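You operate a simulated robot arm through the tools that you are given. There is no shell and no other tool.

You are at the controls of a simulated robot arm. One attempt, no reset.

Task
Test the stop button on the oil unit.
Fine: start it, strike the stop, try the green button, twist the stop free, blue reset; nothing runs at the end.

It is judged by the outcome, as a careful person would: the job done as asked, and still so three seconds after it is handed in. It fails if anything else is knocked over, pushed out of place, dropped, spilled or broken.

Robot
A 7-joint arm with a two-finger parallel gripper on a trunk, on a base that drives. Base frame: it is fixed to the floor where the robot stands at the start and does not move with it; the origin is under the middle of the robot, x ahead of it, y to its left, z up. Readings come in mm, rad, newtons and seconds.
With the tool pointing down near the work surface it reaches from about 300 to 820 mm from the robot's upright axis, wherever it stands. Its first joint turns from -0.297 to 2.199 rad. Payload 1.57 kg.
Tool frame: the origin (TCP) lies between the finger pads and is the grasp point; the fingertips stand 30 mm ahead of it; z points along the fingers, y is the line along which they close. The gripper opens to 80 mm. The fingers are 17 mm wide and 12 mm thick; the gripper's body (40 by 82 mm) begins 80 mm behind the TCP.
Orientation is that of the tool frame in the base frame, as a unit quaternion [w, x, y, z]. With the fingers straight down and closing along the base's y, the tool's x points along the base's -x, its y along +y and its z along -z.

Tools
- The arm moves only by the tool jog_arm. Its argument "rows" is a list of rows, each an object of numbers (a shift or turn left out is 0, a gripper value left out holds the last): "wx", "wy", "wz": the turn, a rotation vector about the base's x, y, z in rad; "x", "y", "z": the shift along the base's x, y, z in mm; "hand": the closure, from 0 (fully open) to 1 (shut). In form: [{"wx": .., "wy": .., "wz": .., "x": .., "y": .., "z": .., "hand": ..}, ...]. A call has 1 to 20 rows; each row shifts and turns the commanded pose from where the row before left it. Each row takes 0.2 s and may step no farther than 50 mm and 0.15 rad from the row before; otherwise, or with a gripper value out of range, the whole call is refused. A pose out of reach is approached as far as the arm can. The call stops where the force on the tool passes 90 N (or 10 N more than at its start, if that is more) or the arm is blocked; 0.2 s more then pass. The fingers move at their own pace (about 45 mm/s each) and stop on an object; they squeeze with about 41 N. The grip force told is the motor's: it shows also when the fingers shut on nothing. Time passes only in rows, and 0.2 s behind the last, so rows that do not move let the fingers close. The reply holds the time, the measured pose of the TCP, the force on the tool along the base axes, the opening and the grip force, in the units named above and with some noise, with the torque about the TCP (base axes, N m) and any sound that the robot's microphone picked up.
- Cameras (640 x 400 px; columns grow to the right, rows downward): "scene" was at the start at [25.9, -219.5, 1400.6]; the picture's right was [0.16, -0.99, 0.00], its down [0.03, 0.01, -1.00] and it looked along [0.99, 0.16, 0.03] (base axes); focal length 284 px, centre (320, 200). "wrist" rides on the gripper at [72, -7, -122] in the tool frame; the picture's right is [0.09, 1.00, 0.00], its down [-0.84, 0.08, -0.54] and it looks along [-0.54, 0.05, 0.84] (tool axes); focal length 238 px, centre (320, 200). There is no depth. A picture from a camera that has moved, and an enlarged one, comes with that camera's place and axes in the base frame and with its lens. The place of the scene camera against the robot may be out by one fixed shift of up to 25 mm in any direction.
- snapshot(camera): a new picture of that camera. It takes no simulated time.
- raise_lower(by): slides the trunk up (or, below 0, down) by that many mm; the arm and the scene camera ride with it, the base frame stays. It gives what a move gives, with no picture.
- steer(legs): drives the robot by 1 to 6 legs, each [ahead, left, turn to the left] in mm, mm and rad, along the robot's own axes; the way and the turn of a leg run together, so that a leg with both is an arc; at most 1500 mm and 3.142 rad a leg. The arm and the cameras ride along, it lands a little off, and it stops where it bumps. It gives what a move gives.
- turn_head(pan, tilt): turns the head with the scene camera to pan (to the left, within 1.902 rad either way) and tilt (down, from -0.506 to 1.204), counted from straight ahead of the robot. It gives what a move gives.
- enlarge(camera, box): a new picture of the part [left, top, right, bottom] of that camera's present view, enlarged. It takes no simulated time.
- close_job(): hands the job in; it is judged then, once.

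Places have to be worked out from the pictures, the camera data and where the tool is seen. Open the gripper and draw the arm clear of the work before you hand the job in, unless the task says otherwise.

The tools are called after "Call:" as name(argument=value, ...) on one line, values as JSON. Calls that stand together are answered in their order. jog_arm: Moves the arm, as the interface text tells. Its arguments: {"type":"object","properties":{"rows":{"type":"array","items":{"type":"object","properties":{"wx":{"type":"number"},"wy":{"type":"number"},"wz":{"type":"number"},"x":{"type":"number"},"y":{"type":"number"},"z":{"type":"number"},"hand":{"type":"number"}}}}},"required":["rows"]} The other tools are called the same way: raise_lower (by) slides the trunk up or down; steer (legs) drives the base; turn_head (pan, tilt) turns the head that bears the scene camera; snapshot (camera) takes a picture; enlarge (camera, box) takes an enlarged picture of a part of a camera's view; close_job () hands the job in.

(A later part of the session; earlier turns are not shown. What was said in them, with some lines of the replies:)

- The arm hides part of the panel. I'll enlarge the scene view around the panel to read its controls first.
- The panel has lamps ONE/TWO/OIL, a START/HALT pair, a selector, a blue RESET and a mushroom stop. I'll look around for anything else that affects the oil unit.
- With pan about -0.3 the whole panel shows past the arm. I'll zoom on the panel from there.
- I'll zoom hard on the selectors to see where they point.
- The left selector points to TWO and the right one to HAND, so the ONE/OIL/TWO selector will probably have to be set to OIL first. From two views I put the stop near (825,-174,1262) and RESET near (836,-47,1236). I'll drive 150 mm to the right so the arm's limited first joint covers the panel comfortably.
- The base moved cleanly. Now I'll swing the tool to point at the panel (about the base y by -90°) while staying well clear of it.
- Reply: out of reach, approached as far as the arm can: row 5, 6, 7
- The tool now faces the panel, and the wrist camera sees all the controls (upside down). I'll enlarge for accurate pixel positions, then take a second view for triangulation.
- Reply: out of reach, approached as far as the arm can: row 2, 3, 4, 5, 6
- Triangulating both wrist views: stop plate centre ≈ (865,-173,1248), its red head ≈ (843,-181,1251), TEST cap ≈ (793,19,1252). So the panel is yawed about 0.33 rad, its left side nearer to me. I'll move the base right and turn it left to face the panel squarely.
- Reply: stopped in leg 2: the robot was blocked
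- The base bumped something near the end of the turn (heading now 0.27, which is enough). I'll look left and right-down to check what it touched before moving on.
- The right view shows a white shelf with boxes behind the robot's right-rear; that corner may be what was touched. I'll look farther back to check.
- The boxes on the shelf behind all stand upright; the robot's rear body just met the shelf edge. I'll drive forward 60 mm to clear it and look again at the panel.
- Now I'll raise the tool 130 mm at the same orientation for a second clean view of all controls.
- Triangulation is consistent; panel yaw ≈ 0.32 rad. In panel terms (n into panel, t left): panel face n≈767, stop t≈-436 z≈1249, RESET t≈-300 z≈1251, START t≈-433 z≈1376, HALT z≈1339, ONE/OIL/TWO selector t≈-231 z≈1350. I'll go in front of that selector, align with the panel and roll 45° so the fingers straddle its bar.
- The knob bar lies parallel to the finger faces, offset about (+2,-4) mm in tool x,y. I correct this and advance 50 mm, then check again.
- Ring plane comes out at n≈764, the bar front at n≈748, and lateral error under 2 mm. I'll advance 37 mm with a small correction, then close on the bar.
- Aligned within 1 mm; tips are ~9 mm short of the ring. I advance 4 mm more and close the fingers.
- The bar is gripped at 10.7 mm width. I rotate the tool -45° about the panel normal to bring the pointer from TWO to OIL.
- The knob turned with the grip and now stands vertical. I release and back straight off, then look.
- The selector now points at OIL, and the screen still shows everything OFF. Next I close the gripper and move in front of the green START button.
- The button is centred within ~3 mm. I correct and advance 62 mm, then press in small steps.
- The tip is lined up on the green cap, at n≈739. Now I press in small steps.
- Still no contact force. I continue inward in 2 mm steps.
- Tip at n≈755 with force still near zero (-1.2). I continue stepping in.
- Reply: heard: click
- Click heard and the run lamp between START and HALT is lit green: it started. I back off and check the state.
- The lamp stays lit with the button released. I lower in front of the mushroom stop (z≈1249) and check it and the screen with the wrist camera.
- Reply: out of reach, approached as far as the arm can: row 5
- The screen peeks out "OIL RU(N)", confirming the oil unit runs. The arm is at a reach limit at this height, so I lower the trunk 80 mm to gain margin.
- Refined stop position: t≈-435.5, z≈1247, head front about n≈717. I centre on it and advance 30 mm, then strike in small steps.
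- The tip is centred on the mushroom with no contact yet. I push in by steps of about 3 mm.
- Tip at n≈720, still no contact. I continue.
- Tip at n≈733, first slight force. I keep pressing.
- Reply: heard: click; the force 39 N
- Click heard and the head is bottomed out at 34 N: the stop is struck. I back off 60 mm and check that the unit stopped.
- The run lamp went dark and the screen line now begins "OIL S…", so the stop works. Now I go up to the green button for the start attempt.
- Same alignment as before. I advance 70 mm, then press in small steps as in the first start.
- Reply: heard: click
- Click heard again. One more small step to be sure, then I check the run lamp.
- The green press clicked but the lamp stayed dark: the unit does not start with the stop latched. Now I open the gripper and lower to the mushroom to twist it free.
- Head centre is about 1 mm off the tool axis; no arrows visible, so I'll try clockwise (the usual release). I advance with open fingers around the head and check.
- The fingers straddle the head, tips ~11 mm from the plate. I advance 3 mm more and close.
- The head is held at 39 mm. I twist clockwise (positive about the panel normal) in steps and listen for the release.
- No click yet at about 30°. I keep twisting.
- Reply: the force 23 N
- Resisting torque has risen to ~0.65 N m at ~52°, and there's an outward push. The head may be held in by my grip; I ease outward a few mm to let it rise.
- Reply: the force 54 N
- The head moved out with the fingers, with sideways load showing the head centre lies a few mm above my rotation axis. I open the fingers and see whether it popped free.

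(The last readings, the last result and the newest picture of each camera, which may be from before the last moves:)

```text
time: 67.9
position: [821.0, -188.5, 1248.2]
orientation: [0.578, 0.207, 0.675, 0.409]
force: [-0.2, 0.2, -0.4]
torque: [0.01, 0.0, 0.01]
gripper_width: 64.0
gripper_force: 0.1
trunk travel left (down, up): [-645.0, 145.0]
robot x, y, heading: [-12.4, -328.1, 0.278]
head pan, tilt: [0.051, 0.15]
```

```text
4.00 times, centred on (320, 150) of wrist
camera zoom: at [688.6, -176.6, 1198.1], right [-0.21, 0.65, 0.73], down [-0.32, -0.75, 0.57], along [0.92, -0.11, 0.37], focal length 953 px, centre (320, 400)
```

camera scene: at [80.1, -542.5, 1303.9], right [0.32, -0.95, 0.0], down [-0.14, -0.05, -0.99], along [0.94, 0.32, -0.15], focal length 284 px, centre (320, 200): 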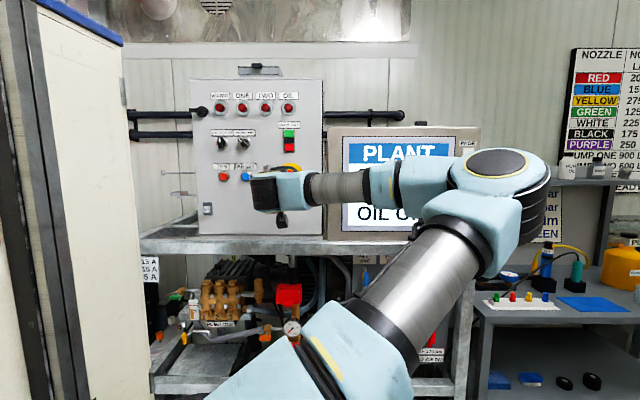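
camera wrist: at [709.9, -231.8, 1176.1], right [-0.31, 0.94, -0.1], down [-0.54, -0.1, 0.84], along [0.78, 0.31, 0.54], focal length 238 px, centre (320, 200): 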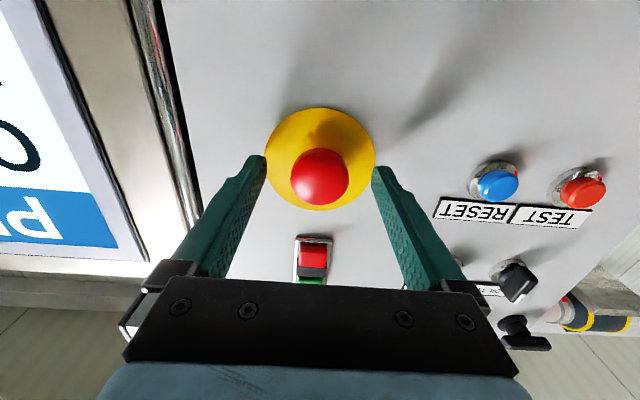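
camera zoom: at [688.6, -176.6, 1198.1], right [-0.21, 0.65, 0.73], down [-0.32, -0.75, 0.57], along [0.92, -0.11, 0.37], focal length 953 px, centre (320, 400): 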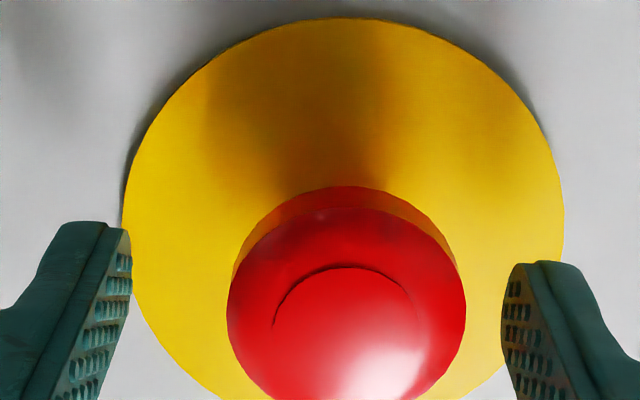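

I can't tell for sure from this angle. I back off 60 mm, roll back level, and compare the head's protrusion with earlier views.

Call:
jog_arm(rows=[{"x": -19, "y": -6.3}, {"x": -19, "y": -6.3}, {"x": -19, "y": -6.3}, {"x": -9.5, "y": -3.1, "wx": -0.1242, "wy": -0.0412}, {"wx": -0.1242, "wy": -0.0412}, {"wx": -0.1242, "wy": -0.0412}, {"wx": -0.1242, "wy": -0.0412}, {"wx": -0.1242, "wy": -0.0412}, {"wx": -0.1242, "wy": -0.0412}, {"wx": -0.1242, "wy": -0.0412}, {}])

Call:
enlarge(camera="wrist", box=[240, 80, 400, 180])

Call:
snapshot(camera="scene")

```text
time: 70.3
position: [753.5, -209.1, 1249.0]
orientation: [0.699, -0.114, 0.697, 0.11]
force: [-0.4, 0.7, 0.2]
torque: [0.02, 0.0, 0.02]
gripper_width: 63.9
gripper_force: 0.1
trunk travel left (down, up): [-645.0, 145.0]
robot x, y, heading: [-12.7, -327.2, 0.275]
head pan, tilt: [0.051, 0.15]
```

```text
4.00 times, centred on (320, 130) of wrist
camera zoom: at [640.3, -255.0, 1176.0], right [-0.31, 0.94, -0.1], down [-0.54, -0.09, 0.84], along [0.78, 0.32, 0.54], focal length 953 px, centre (320, 480)
```

zoom: 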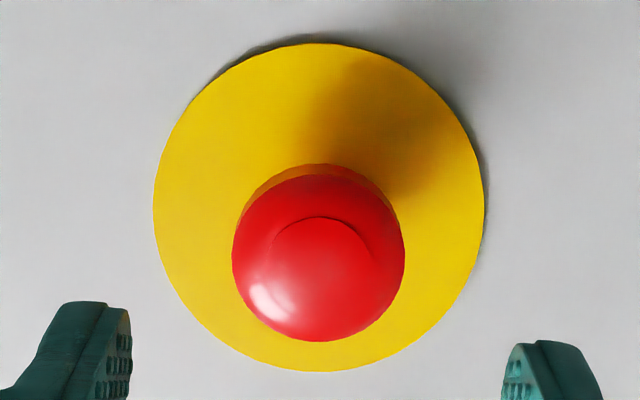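

```text
taken
camera scene: at [80.2, -542.5, 1303.9], right [0.32, -0.95, 0.0], down [-0.14, -0.05, -0.99], along [0.94, 0.32, -0.15], focal length 284 px, centre (320, 200)
```

scene: 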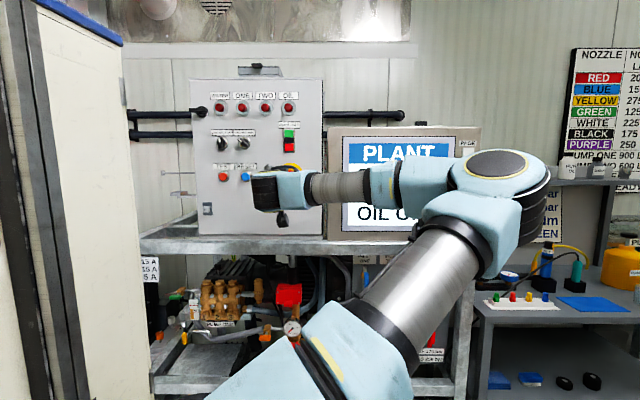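

Working the head's rim out by rays: before the strike n≈736, after it n≈742, and now n≈736.5, so it has popped back out: the stop is free and nothing started (lamp dark). Next I close the fingers and go in front of the blue RESET.

Call:
jog_arm(rows=[{"x": -10.65, "y": 32.15, "z": 0.5, "hand": 1}, {"x": -10.65, "y": 32.15, "z": 0.5}, {"x": -10.65, "y": 32.15, "z": 0.5}, {"x": -10.65, "y": 32.15, "z": 0.5}, {}, {}])

Call:
snapshot(camera="wrist")

Call:
enlarge(camera="wrist", box=[240, 70, 400, 170])

Call:
snapshot(camera="scene")

```text
time: 71.7
position: [711.7, -80.1, 1250.1]
orientation: [0.699, -0.114, 0.697, 0.112]
force: [-0.2, -0.5, 0.5]
torque: [0.02, 0.02, 0.04]
gripper_width: 0.1
gripper_force: 20.7
trunk travel left (down, up): [-645.0, 145.0]
robot x, y, heading: [-10.4, -324.8, 0.277]
head pan, tilt: [0.051, 0.15]
```

```text
taken
camera wrist: at [597.9, -126.1, 1178.3], right [-0.31, 0.94, -0.1], down [-0.54, -0.1, 0.84], along [0.78, 0.31, 0.54], focal length 238 px, centre (320, 200)
```

wrist: 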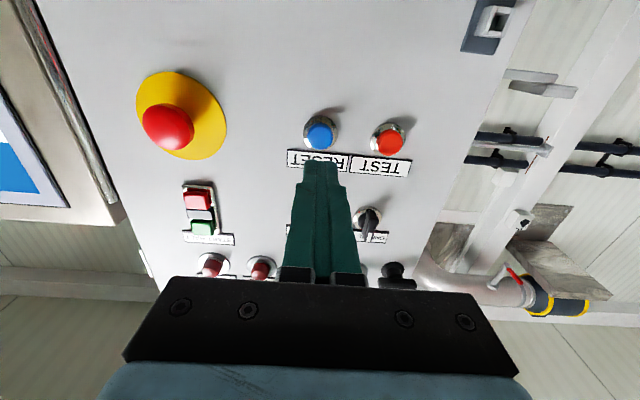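

```text
4.00 times, centred on (320, 120) of wrist
camera zoom: at [597.9, -126.1, 1178.3], right [-0.31, 0.94, -0.1], down [-0.54, -0.1, 0.84], along [0.78, 0.31, 0.54], focal length 953 px, centre (320, 520)
```

zoom: 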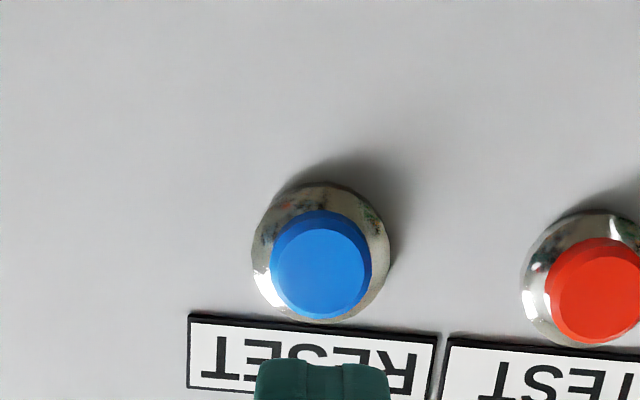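

```text
taken
camera scene: at [80.1, -542.5, 1303.9], right [0.32, -0.95, 0.0], down [-0.14, -0.05, -0.99], along [0.94, 0.32, -0.15], focal length 284 px, centre (320, 200)
```

scene: 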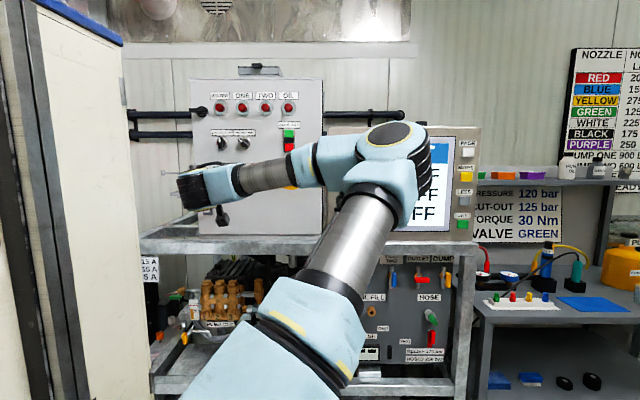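

The RESET cap is aligned within 1 mm. I advance 62 mm, then press in small steps.

Call:
jog_arm(rows=[{"z": 1, "x": 9.5, "y": 3.15}, {"x": 19, "y": 6.3}, {"x": 19, "y": 6.3}, {"x": 11.4, "y": 3.8}, {}])

Call:
jog_arm(rows=[{"x": 1.9, "y": 0.63}, {"x": 1.9, "y": 0.63}])

Call:
enlarge(camera="wrist", box=[240, 100, 400, 200])

```text
time: 72.9
position: [770.1, -61.8, 1250.4]
orientation: [0.699, -0.114, 0.697, 0.111]
force: [0.2, -0.1, 0.4]
torque: [0.02, 0.0, -0.03]
gripper_width: 0.0
gripper_force: 21.3
trunk travel left (down, up): [-645.0, 145.0]
robot x, y, heading: [-11.0, -322.1, 0.277]
head pan, tilt: [0.051, 0.15]
```

```text
time: 73.5
position: [772.8, -59.3, 1250.4]
orientation: [0.699, -0.114, 0.697, 0.111]
force: [0.3, 0.2, 0.3]
torque: [-0.01, 0.01, 0.0]
gripper_width: 0.0
gripper_force: 21.6
trunk travel left (down, up): [-645.0, 145.0]
robot x, y, heading: [-12.0, -327.8, 0.274]
head pan, tilt: [0.051, 0.15]
```

```text
4.00 times, centred on (320, 150) of wrist
camera zoom: at [660.2, -105.3, 1179.0], right [-0.31, 0.94, -0.1], down [-0.54, -0.1, 0.84], along [0.78, 0.31, 0.54], focal length 953 px, centre (320, 400)
```

zoom: 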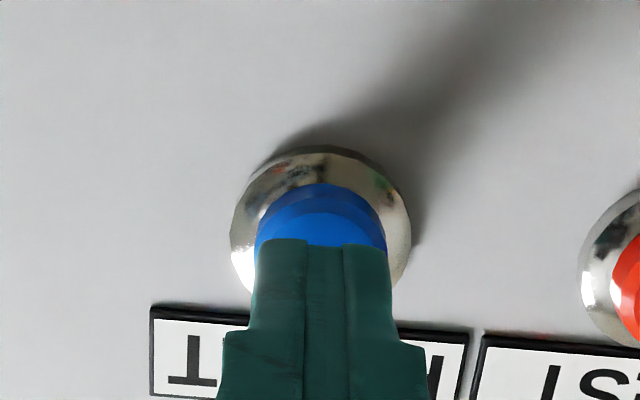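

The tip is lined up on the blue cap with no contact yet. I continue in 2 mm steps.

Call:
jog_arm(rows=[{"x": 1.9, "y": 0.63}])

Call:
jog_arm(rows=[{"x": 1.9, "y": 0.63}])

Call:
jog_arm(rows=[{"x": 1.9, "y": 0.63}])

Call:
jog_arm(rows=[{"x": 1.9, "y": 0.63}])

```text
time: 73.9
position: [775.5, -59.7, 1249.8]
orientation: [0.699, -0.114, 0.697, 0.112]
force: [-0.6, -0.5, -0.1]
torque: [-0.01, 0.01, 0.03]
gripper_width: 0.2
gripper_force: 21.8
trunk travel left (down, up): [-645.0, 145.0]
robot x, y, heading: [-13.0, -329.1, 0.274]
head pan, tilt: [0.051, 0.15]
```

```text
time: 74.3
position: [777.5, -58.7, 1251.2]
orientation: [0.699, -0.115, 0.697, 0.112]
force: [-0.1, -0.7, 0.7]
torque: [0.0, 0.0, 0.02]
gripper_width: 0.0
gripper_force: 21.0
trunk travel left (down, up): [-645.0, 145.0]
robot x, y, heading: [-12.8, -328.4, 0.279]
head pan, tilt: [0.051, 0.15]
```

```text
time: 74.7
position: [778.6, -57.7, 1249.8]
orientation: [0.698, -0.115, 0.697, 0.113]
force: [0.4, 0.4, 0.2]
torque: [0.03, 0.02, 0.01]
gripper_width: 0.0
gripper_force: 21.4
trunk travel left (down, up): [-645.0, 145.0]
robot x, y, heading: [-11.4, -328.1, 0.271]
head pan, tilt: [0.051, 0.15]
```

```text
time: 75.1
position: [781.6, -58.1, 1251.7]
orientation: [0.699, -0.115, 0.697, 0.112]
force: [-0.7, -0.7, 0.5]
torque: [-0.01, 0.05, 0.02]
gripper_width: 0.0
gripper_force: 21.9
trunk travel left (down, up): [-645.0, 145.0]
robot x, y, heading: [-13.3, -327.4, 0.279]
head pan, tilt: [0.051, 0.15]
```

Tip at n≈754, perhaps just touching. I continue.

Call:
jog_arm(rows=[{"x": 1.9, "y": 0.63}])

Call:
jog_arm(rows=[{"x": 1.9, "y": 0.63}])

Call:
jog_arm(rows=[{"x": 1.5, "y": 0.5}])

```text
time: 75.5
position: [782.1, -57.5, 1249.8]
orientation: [0.699, -0.115, 0.697, 0.113]
force: [-2.2, -0.2, 1.2]
torque: [-0.02, 0.01, 0.01]
gripper_width: 0.0
gripper_force: 21.6
trunk travel left (down, up): [-645.0, 145.0]
robot x, y, heading: [-12.8, -323.4, 0.276]
head pan, tilt: [0.051, 0.15]
```

```text
time: 75.9
position: [784.5, -57.0, 1250.2]
orientation: [0.699, -0.115, 0.697, 0.112]
force: [-3.4, -0.5, 1.7]
torque: [-0.05, 0.0, 0.0]
gripper_width: 0.0
gripper_force: 21.0
trunk travel left (down, up): [-645.0, 145.0]
robot x, y, heading: [-9.1, -329.6, 0.271]
head pan, tilt: [0.051, 0.15]
heard: click
```

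```text
time: 76.3
position: [784.8, -55.5, 1249.7]
orientation: [0.699, -0.114, 0.697, 0.112]
force: [-8.9, -5.3, -1.7]
torque: [-0.04, 0.04, -0.09]
gripper_width: 0.1
gripper_force: 21.1
trunk travel left (down, up): [-645.0, 145.0]
robot x, y, heading: [-8.5, -326.5, 0.276]
head pan, tilt: [0.051, 0.15]
```

Click on RESET. I back straight off and look at the state of the plant.

Call:
jog_arm(rows=[{"x": -19, "y": -6.3}, {"x": -19, "y": -6.3}, {"x": -19, "y": -6.3}, {"x": -19, "y": -6.3}, {"x": -9.5, "y": -3.1}, {}])

Call:
snapshot(camera="wrist")

Call:
snapshot(camera="scene")

Call:
enlarge(camera="scene", box=[180, 70, 500, 270])

```text
time: 77.7
position: [700.7, -84.6, 1249.4]
orientation: [0.699, -0.115, 0.697, 0.112]
force: [0.6, -0.1, -0.2]
torque: [0.02, -0.02, -0.02]
gripper_width: 0.1
gripper_force: 21.9
trunk travel left (down, up): [-645.0, 145.0]
robot x, y, heading: [-10.4, -324.8, 0.275]
head pan, tilt: [0.051, 0.15]
```

```text
taken
camera wrist: at [587.4, -129.4, 1178.4], right [-0.31, 0.94, -0.1], down [-0.54, -0.1, 0.84], along [0.78, 0.31, 0.54], focal length 238 px, centre (320, 200)
```

wrist: 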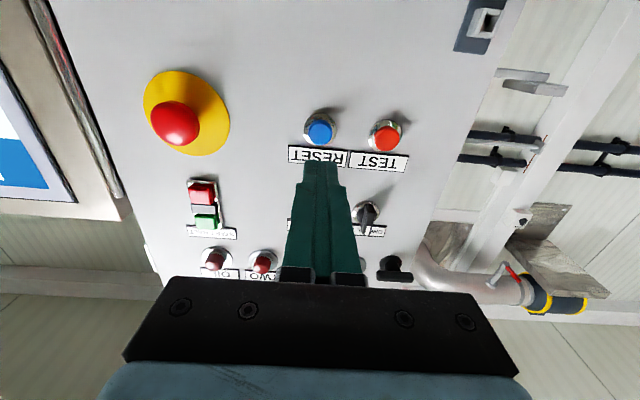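

```text
taken
camera scene: at [80.2, -542.5, 1303.9], right [0.32, -0.95, 0.0], down [-0.14, -0.05, -0.99], along [0.94, 0.32, -0.15], focal length 284 px, centre (320, 200)
```

scene: 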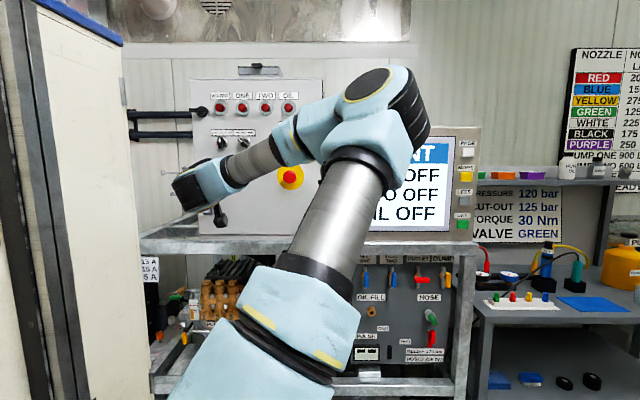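

```text
2.00 times, centred on (340, 170) of scene
camera zoom: at [80.2, -542.5, 1303.9], right [0.32, -0.95, 0.0], down [-0.14, -0.05, -0.99], along [0.94, 0.32, -0.15], focal length 569 px, centre (280, 260)
```

zoom: 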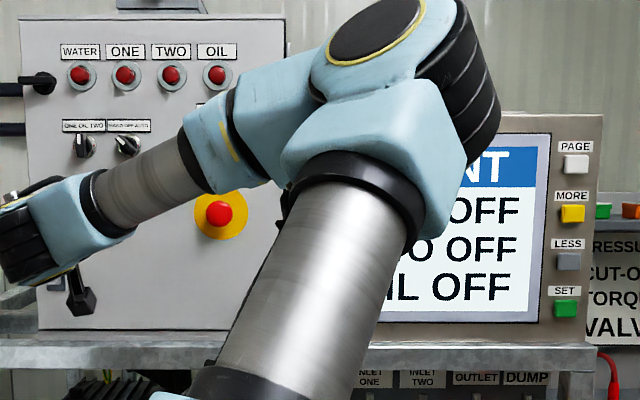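

All three show OFF. The indicator between START and HALT looks lighter in this view, so I zoom on it and on the stop.

Call:
enlarge(camera="wrist", box=[130, 60, 290, 280])

Call:
enlarge(camera="wrist", box=[170, 170, 250, 250])

```text
1.82 times, centred on (210, 170) of wrist
camera zoom: at [587.4, -129.4, 1178.4], right [-0.31, 0.94, -0.1], down [-0.54, -0.1, 0.84], along [0.78, 0.31, 0.54], focal length 433 px, centre (520, 254)
```

zoom: 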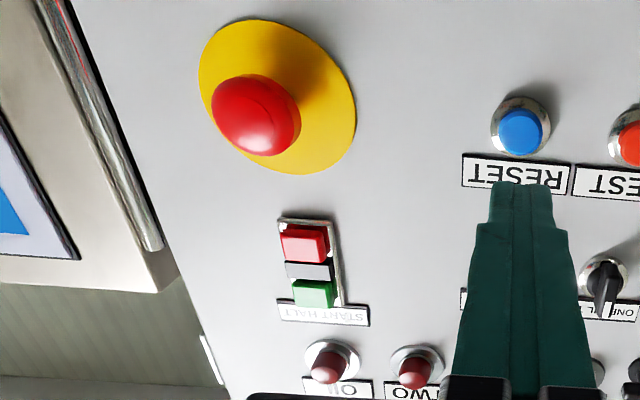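

```text
5.00 times, centred on (210, 210) of wrist
camera zoom: at [587.4, -129.4, 1178.4], right [-0.31, 0.94, -0.1], down [-0.54, -0.1, 0.84], along [0.78, 0.31, 0.54], focal length 1192 px, centre (870, 150)
```

zoom: 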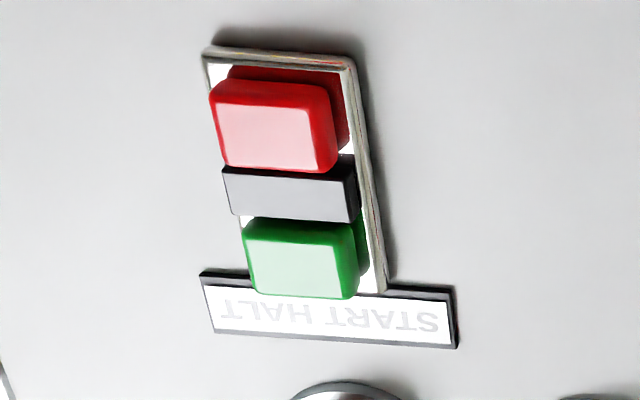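

That grey is only glare; the lamp is off, the stop head stands out as before the strike. To leave the panel as found I'll return the ONE/OIL/TWO selector to TWO; first I move in front of it with fingers open.

Call:
jog_arm(rows=[{"x": -5.5, "y": 16.6, "z": 25.4, "hand": 0.4}, {"x": -5.5, "y": 16.6, "z": 25.4}, {"x": -5.5, "y": 16.6, "z": 25.4}, {"x": -5.5, "y": 16.6, "z": 25.4}, {"x": 19, "y": 6.3}, {"x": 19, "y": 6.3}, {}])

Call:
enlarge(camera="wrist", box=[220, 90, 420, 215])

Call:
snapshot(camera="scene")

```text
time: 79.3
position: [717.0, -6.1, 1352.3]
orientation: [0.699, -0.114, 0.697, 0.112]
force: [-0.1, 1.0, 0.0]
torque: [0.01, -0.01, 0.01]
gripper_width: 48.3
gripper_force: 0.1
trunk travel left (down, up): [-645.0, 145.0]
robot x, y, heading: [-11.0, -325.3, 0.268]
head pan, tilt: [0.051, 0.15]
```

```text
3.20 times, centred on (320, 152) of wrist
camera zoom: at [603.4, -51.3, 1280.4], right [-0.31, 0.94, -0.1], down [-0.54, -0.1, 0.84], along [0.78, 0.31, 0.54], focal length 763 px, centre (320, 352)
```

zoom: 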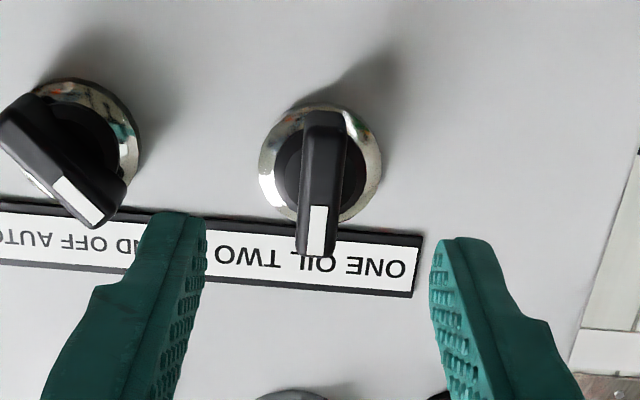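

```text
taken
camera scene: at [80.1, -542.5, 1303.9], right [0.32, -0.95, 0.0], down [-0.14, -0.05, -0.99], along [0.94, 0.32, -0.15], focal length 284 px, centre (320, 200)
```

scene: 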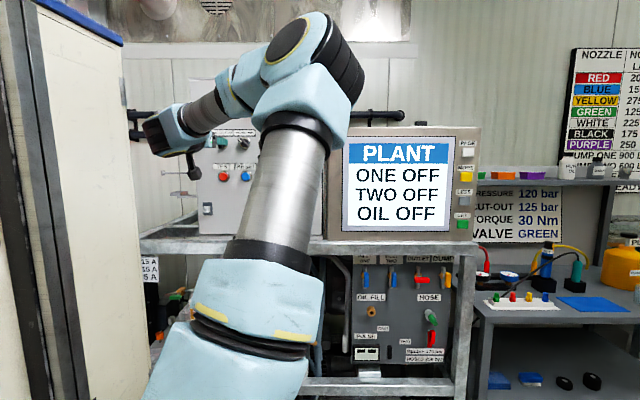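

The screen reads ONE/TWO/OIL OFF. The fingers straddle the selector; I advance 50 mm and grip it.

Call:
jog_arm(rows=[{"x": 14.1, "y": 5.2, "z": -1.3}, {"x": 14.2, "y": 4.7}, {"x": 9.5, "y": 3.15}, {"x": 9.5, "y": 3.15}, {}, {"hand": 1.0}, {}, {}, {}])

Call:
enlarge(camera="wrist", box=[240, 110, 400, 210])

```text
time: 81.3
position: [764.1, 10.4, 1350.3]
orientation: [0.699, -0.113, 0.698, 0.111]
force: [-0.3, -2.5, -0.9]
torque: [0.01, -0.02, -0.33]
gripper_width: 10.7
gripper_force: 28.7
trunk travel left (down, up): [-645.0, 145.0]
robot x, y, heading: [-10.8, -326.6, 0.276]
head pan, tilt: [0.051, 0.15]
```

```text
4.00 times, centred on (320, 160) of wrist
camera zoom: at [650.9, -35.0, 1279.0], right [-0.31, 0.94, -0.1], down [-0.54, -0.1, 0.84], along [0.78, 0.31, 0.54], focal length 953 px, centre (320, 360)
```

zoom: 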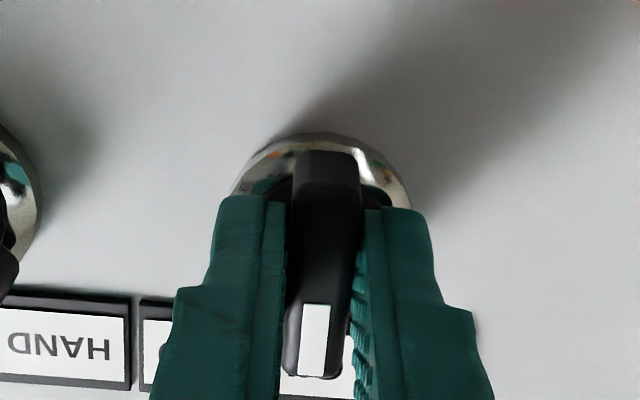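

Gripped cleanly. I rotate +45° about the panel normal, back to TWO, then release and retreat.

Call:
jog_arm(rows=[{"wx": 0.1242, "wy": 0.0412}, {"wx": 0.1242, "wy": 0.0412}, {"wx": 0.1242, "wy": 0.0412}, {"wx": 0.1242, "wy": 0.0412}, {"wx": 0.1242, "wy": 0.0412}, {"wx": 0.1242, "wy": 0.0412}, {}, {"hand": 0.5}, {}, {}, {"x": -19, "y": -6.3}, {"x": -19, "y": -6.3}, {"x": -19, "y": -6.3}, {"x": -19, "y": -6.3}, {}])

Call:
enlarge(camera="wrist", box=[220, 70, 420, 195])

Call:
snapshot(camera="scene")

```text
time: 84.5
position: [688.4, -14.8, 1351.5]
orientation: [0.603, 0.162, 0.688, 0.37]
force: [-0.3, -0.2, 0.3]
torque: [-0.01, -0.02, 0.03]
gripper_width: 40.0
gripper_force: 0.1
trunk travel left (down, up): [-645.0, 145.0]
robot x, y, heading: [-12.2, -323.6, 0.275]
head pan, tilt: [0.051, 0.15]
```

```text
3.20 times, centred on (320, 132) of wrist
camera zoom: at [558.4, -9.8, 1295.7], right [-0.24, 0.73, 0.64], down [-0.35, -0.68, 0.65], along [0.91, -0.06, 0.42], focal length 763 px, centre (320, 416)
```

zoom: 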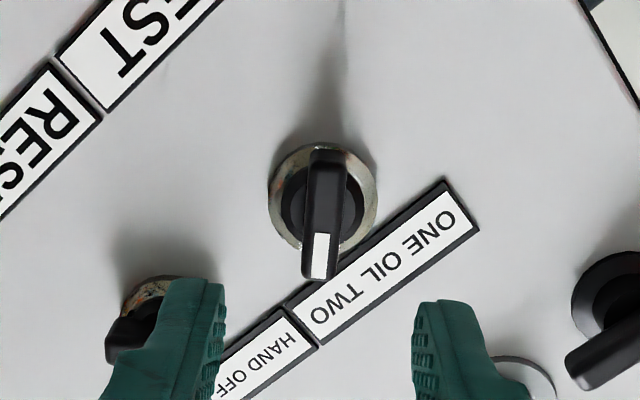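

```text
taken
camera scene: at [80.2, -542.5, 1303.9], right [0.32, -0.95, 0.0], down [-0.14, -0.05, -0.99], along [0.94, 0.32, -0.15], focal length 284 px, centre (320, 200)
```

scene: 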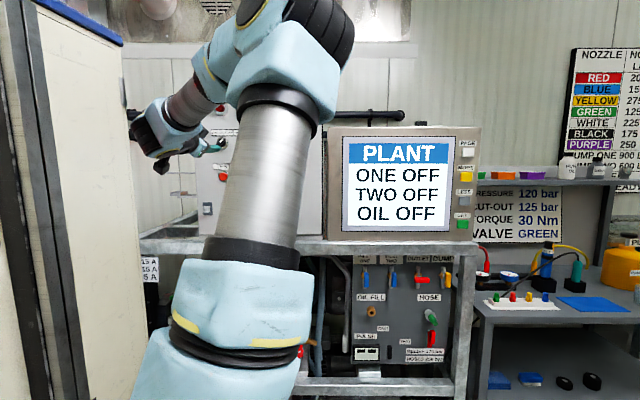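

The selector is back at TWO as found and everything is OFF. I roll level, open the gripper and draw back from the panel, then take a final look.

Call:
jog_arm(rows=[{"x": -9.5, "y": -3.1, "wx": -0.1242, "wy": -0.0412, "hand": 0}, {"x": -9.5, "y": -3.1, "wx": -0.1242, "wy": -0.0412}, {"x": -9.5, "y": -3.1, "wx": -0.1242, "wy": -0.0412}, {"x": -9.5, "y": -3.1, "wx": -0.1242, "wy": -0.0412}, {"x": -9.5, "y": -3.1, "wx": -0.1242, "wy": -0.0412}, {"x": -9.5, "y": -3.1, "wx": -0.1242, "wy": -0.0412}, {"x": -9.5, "y": -3.1}, {}])

Call:
snapshot(camera="wrist")

Call:
turn_head(pan=-0.05, tilt=0.1)

Call:
snapshot(camera="scene")

```text
time: 86.5
position: [664.7, -73.6, 1339.7]
orientation: [0.692, -0.079, 0.711, 0.095]
force: [0.0, 0.3, 0.2]
torque: [0.03, 0.0, 0.01]
gripper_width: 80.1
gripper_force: 0.1
trunk travel left (down, up): [-645.0, 145.0]
robot x, y, heading: [-11.6, -325.1, 0.272]
head pan, tilt: [0.051, 0.15]
stopped in row 8: the arm was blocked; the commanded pose is now the measured one
```

```text
taken
camera wrist: at [546.6, -108.6, 1271.7], right [-0.25, 0.97, -0.07], down [-0.52, -0.07, 0.85], along [0.82, 0.24, 0.52], focal length 238 px, centre (320, 200)
```

wrist: 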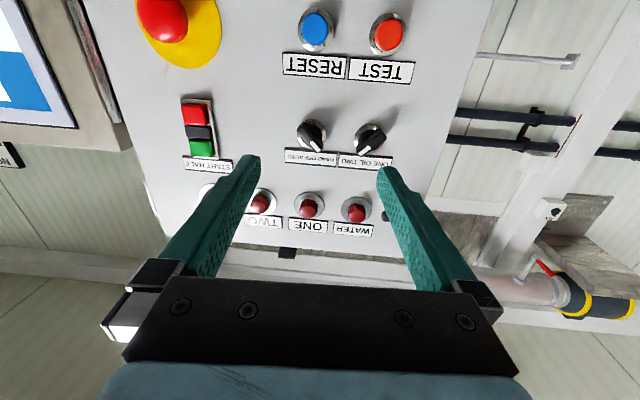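

```text
time: 87.2
position: [664.7, -73.4, 1338.8]
orientation: [0.691, -0.081, 0.712, 0.094]
force: [0.2, 0.2, -0.5]
torque: [-0.02, -0.01, 0.0]
gripper_width: 80.0
gripper_force: 0.1
trunk travel left (down, up): [-645.0, 145.0]
robot x, y, heading: [-14.1, -326.1, 0.276]
head pan, tilt: [-0.051, 0.099]
```

```text
taken
camera scene: at [90.3, -554.3, 1307.2], right [0.22, -0.97, 0.0], down [-0.1, -0.02, -0.99], along [0.97, 0.22, -0.11], focal length 284 px, centre (320, 200)
```

scene: 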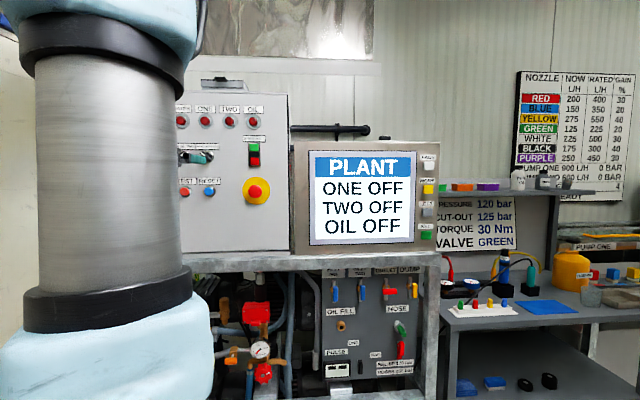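

The arm met its own limit while retracting, but stands ~130 mm clear of the panel with the gripper open. One last zoom on the panel to confirm the state.

Call:
enlarge(camera="scene", box=[170, 90, 300, 220])

Call:
enlarge(camera="wrist", box=[120, 0, 440, 200])

```text
3.08 times, centred on (235, 155) of scene
camera zoom: at [90.3, -554.3, 1307.2], right [0.22, -0.97, 0.0], down [-0.1, -0.02, -0.99], along [0.97, 0.22, -0.11], focal length 875 px, centre (582, 338)
```

zoom: 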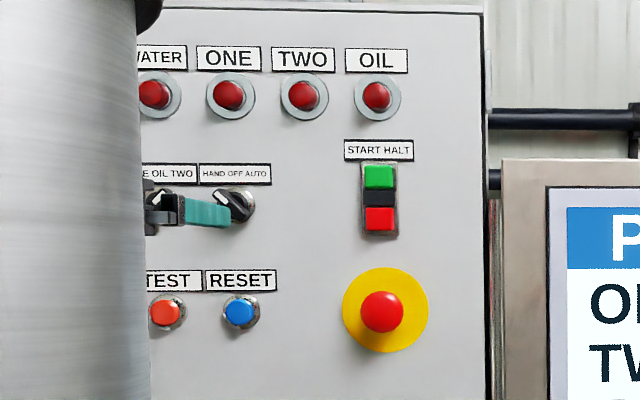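

```text
2.00 times, centred on (280, 100) of wrist
camera zoom: at [546.0, -109.0, 1271.1], right [-0.25, 0.97, -0.07], down [-0.52, -0.07, 0.85], along [0.82, 0.25, 0.52], focal length 477 px, centre (400, 400)
```

zoom: 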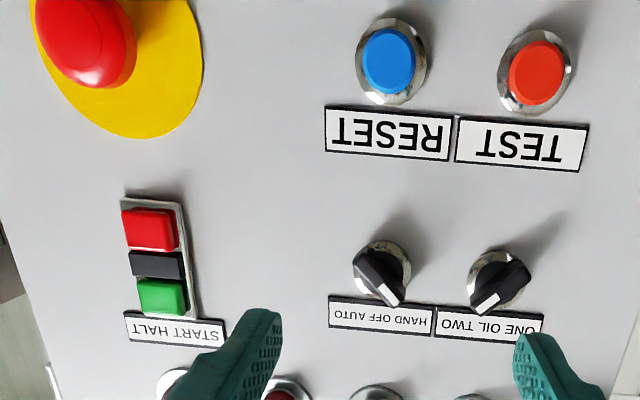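

Everything looks right, but I heard no click on the twist, so I want firmer proof that the stop is out. I'll view it from the side, near the panel between the RESET and the selector rows, without touching anything.

Call:
jog_arm(rows=[{"x": 18.8, "y": 1.8, "z": -7.8, "hand": 1}, {"x": 18.8, "y": 1.8, "z": -7.8}, {"x": 18.8, "y": 1.8, "z": -7.8}, {"x": 18.8, "y": 1.8, "z": -7.8}, {"x": 18.8, "y": 1.8, "z": -7.8}, {}])

Call:
snapshot(camera="wrist")

Call:
enlarge(camera="wrist", box=[0, 20, 200, 145])

```text
time: 88.6
position: [741.0, -50.9, 1308.4]
orientation: [0.696, -0.091, 0.705, 0.101]
force: [1.2, -0.7, 0.4]
torque: [-0.01, 0.01, 0.03]
gripper_width: 0.0
gripper_force: 21.6
trunk travel left (down, up): [-645.0, 145.0]
robot x, y, heading: [-12.2, -328.9, 0.274]
head pan, tilt: [-0.051, 0.099]
```

```text
taken
camera wrist: at [624.6, -89.7, 1238.7], right [-0.27, 0.96, -0.08], down [-0.53, -0.08, 0.84], along [0.8, 0.27, 0.53], focal length 238 px, centre (320, 200)
```

wrist: 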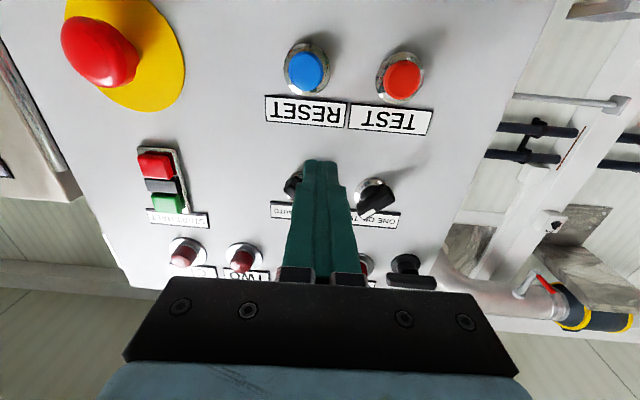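

```text
3.20 times, centred on (100, 82) of wrist
camera zoom: at [624.6, -89.7, 1238.7], right [-0.27, 0.96, -0.08], down [-0.53, -0.08, 0.84], along [0.8, 0.27, 0.53], focal length 763 px, centre (1024, 576)
```

zoom: 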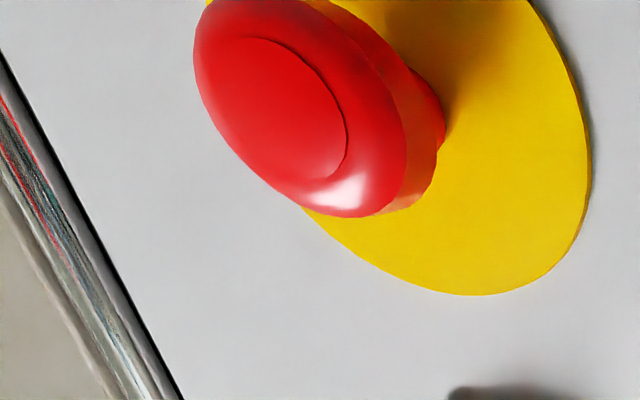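

The side view settles it: the head's rim lies at n≈735–737 (struck it was ≈742), so the stop is out. I draw back and open the gripper.

Call:
jog_arm(rows=[{"x": -14.2, "y": -4.7, "hand": 0}, {"x": -14.2, "y": -4.7}, {"x": -14.2, "y": -4.7}, {"x": -14.2, "y": -4.7}, {"x": -9.5, "y": -3.1}, {}, {}])

Call:
snapshot(camera="wrist")

Call:
snapshot(camera="scene")

```text
time: 90.2
position: [674.0, -73.5, 1308.6]
orientation: [0.696, -0.089, 0.706, 0.099]
force: [-0.4, 0.1, -0.2]
torque: [0.01, 0.0, 0.0]
gripper_width: 80.1
gripper_force: 0.0
trunk travel left (down, up): [-645.0, 145.0]
robot x, y, heading: [-5.6, -325.9, 0.279]
head pan, tilt: [-0.051, 0.099]
```

```text
taken
camera wrist: at [558.1, -111.3, 1238.6], right [-0.27, 0.96, -0.08], down [-0.53, -0.08, 0.84], along [0.81, 0.27, 0.53], focal length 238 px, centre (320, 200)
```

wrist: 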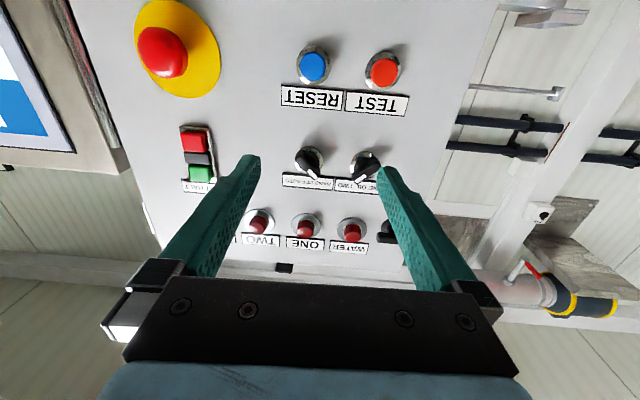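

```text
taken
camera scene: at [82.0, -551.8, 1308.6], right [0.22, -0.98, 0.0], down [-0.1, -0.02, -1.0], along [0.97, 0.22, -0.1], focal length 284 px, centre (320, 200)
```

scene: 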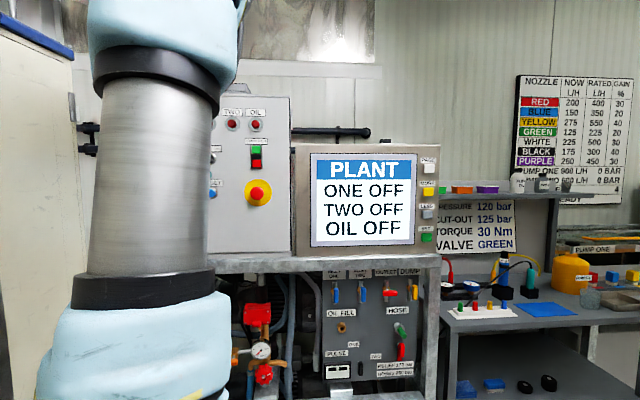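

The stop is free, the reset has been pressed, and the screen shows ONE, TWO and OIL all OFF. The selector is back at TWO as found, the gripper is open and the arm is clear, so I hand the job in.

Call:
close_job()

```text
The job is handed in.
```

I tested the stop button on the oil unit, and it works. Nothing is running now: the screen shows ONE, TWO and OIL all OFF.

1. **Start:** the unit started on the green button. The run lamp lit and the screen changed to what looked like OIL RUN, partly hidden by the arm.
2. **Stop:** striking the red stop button put the run lamp out.
3. **Green button while stopped:** it clicked, but the unit did not start.
4. **Twist free:** I twisted the stop clockwise. I heard no click on release, so I checked it from the side. The button stands out as far as it did before the strike.
5. **Blue reset:** it clicked when pressed, and nothing started.

- **Selector:** the ONE/OIL/TWO selector was on TWO, so I turned it to OIL for the test. I put it back on TWO afterwards. The HAND/OFF/AUTO selector stayed on HAND.
- **Bump:** while lining up with the panel, the robot's base was stopped by something, most likely the white shelf behind it. The boxes on the shelf were still upright when I looked, and I moved the base forward off it.
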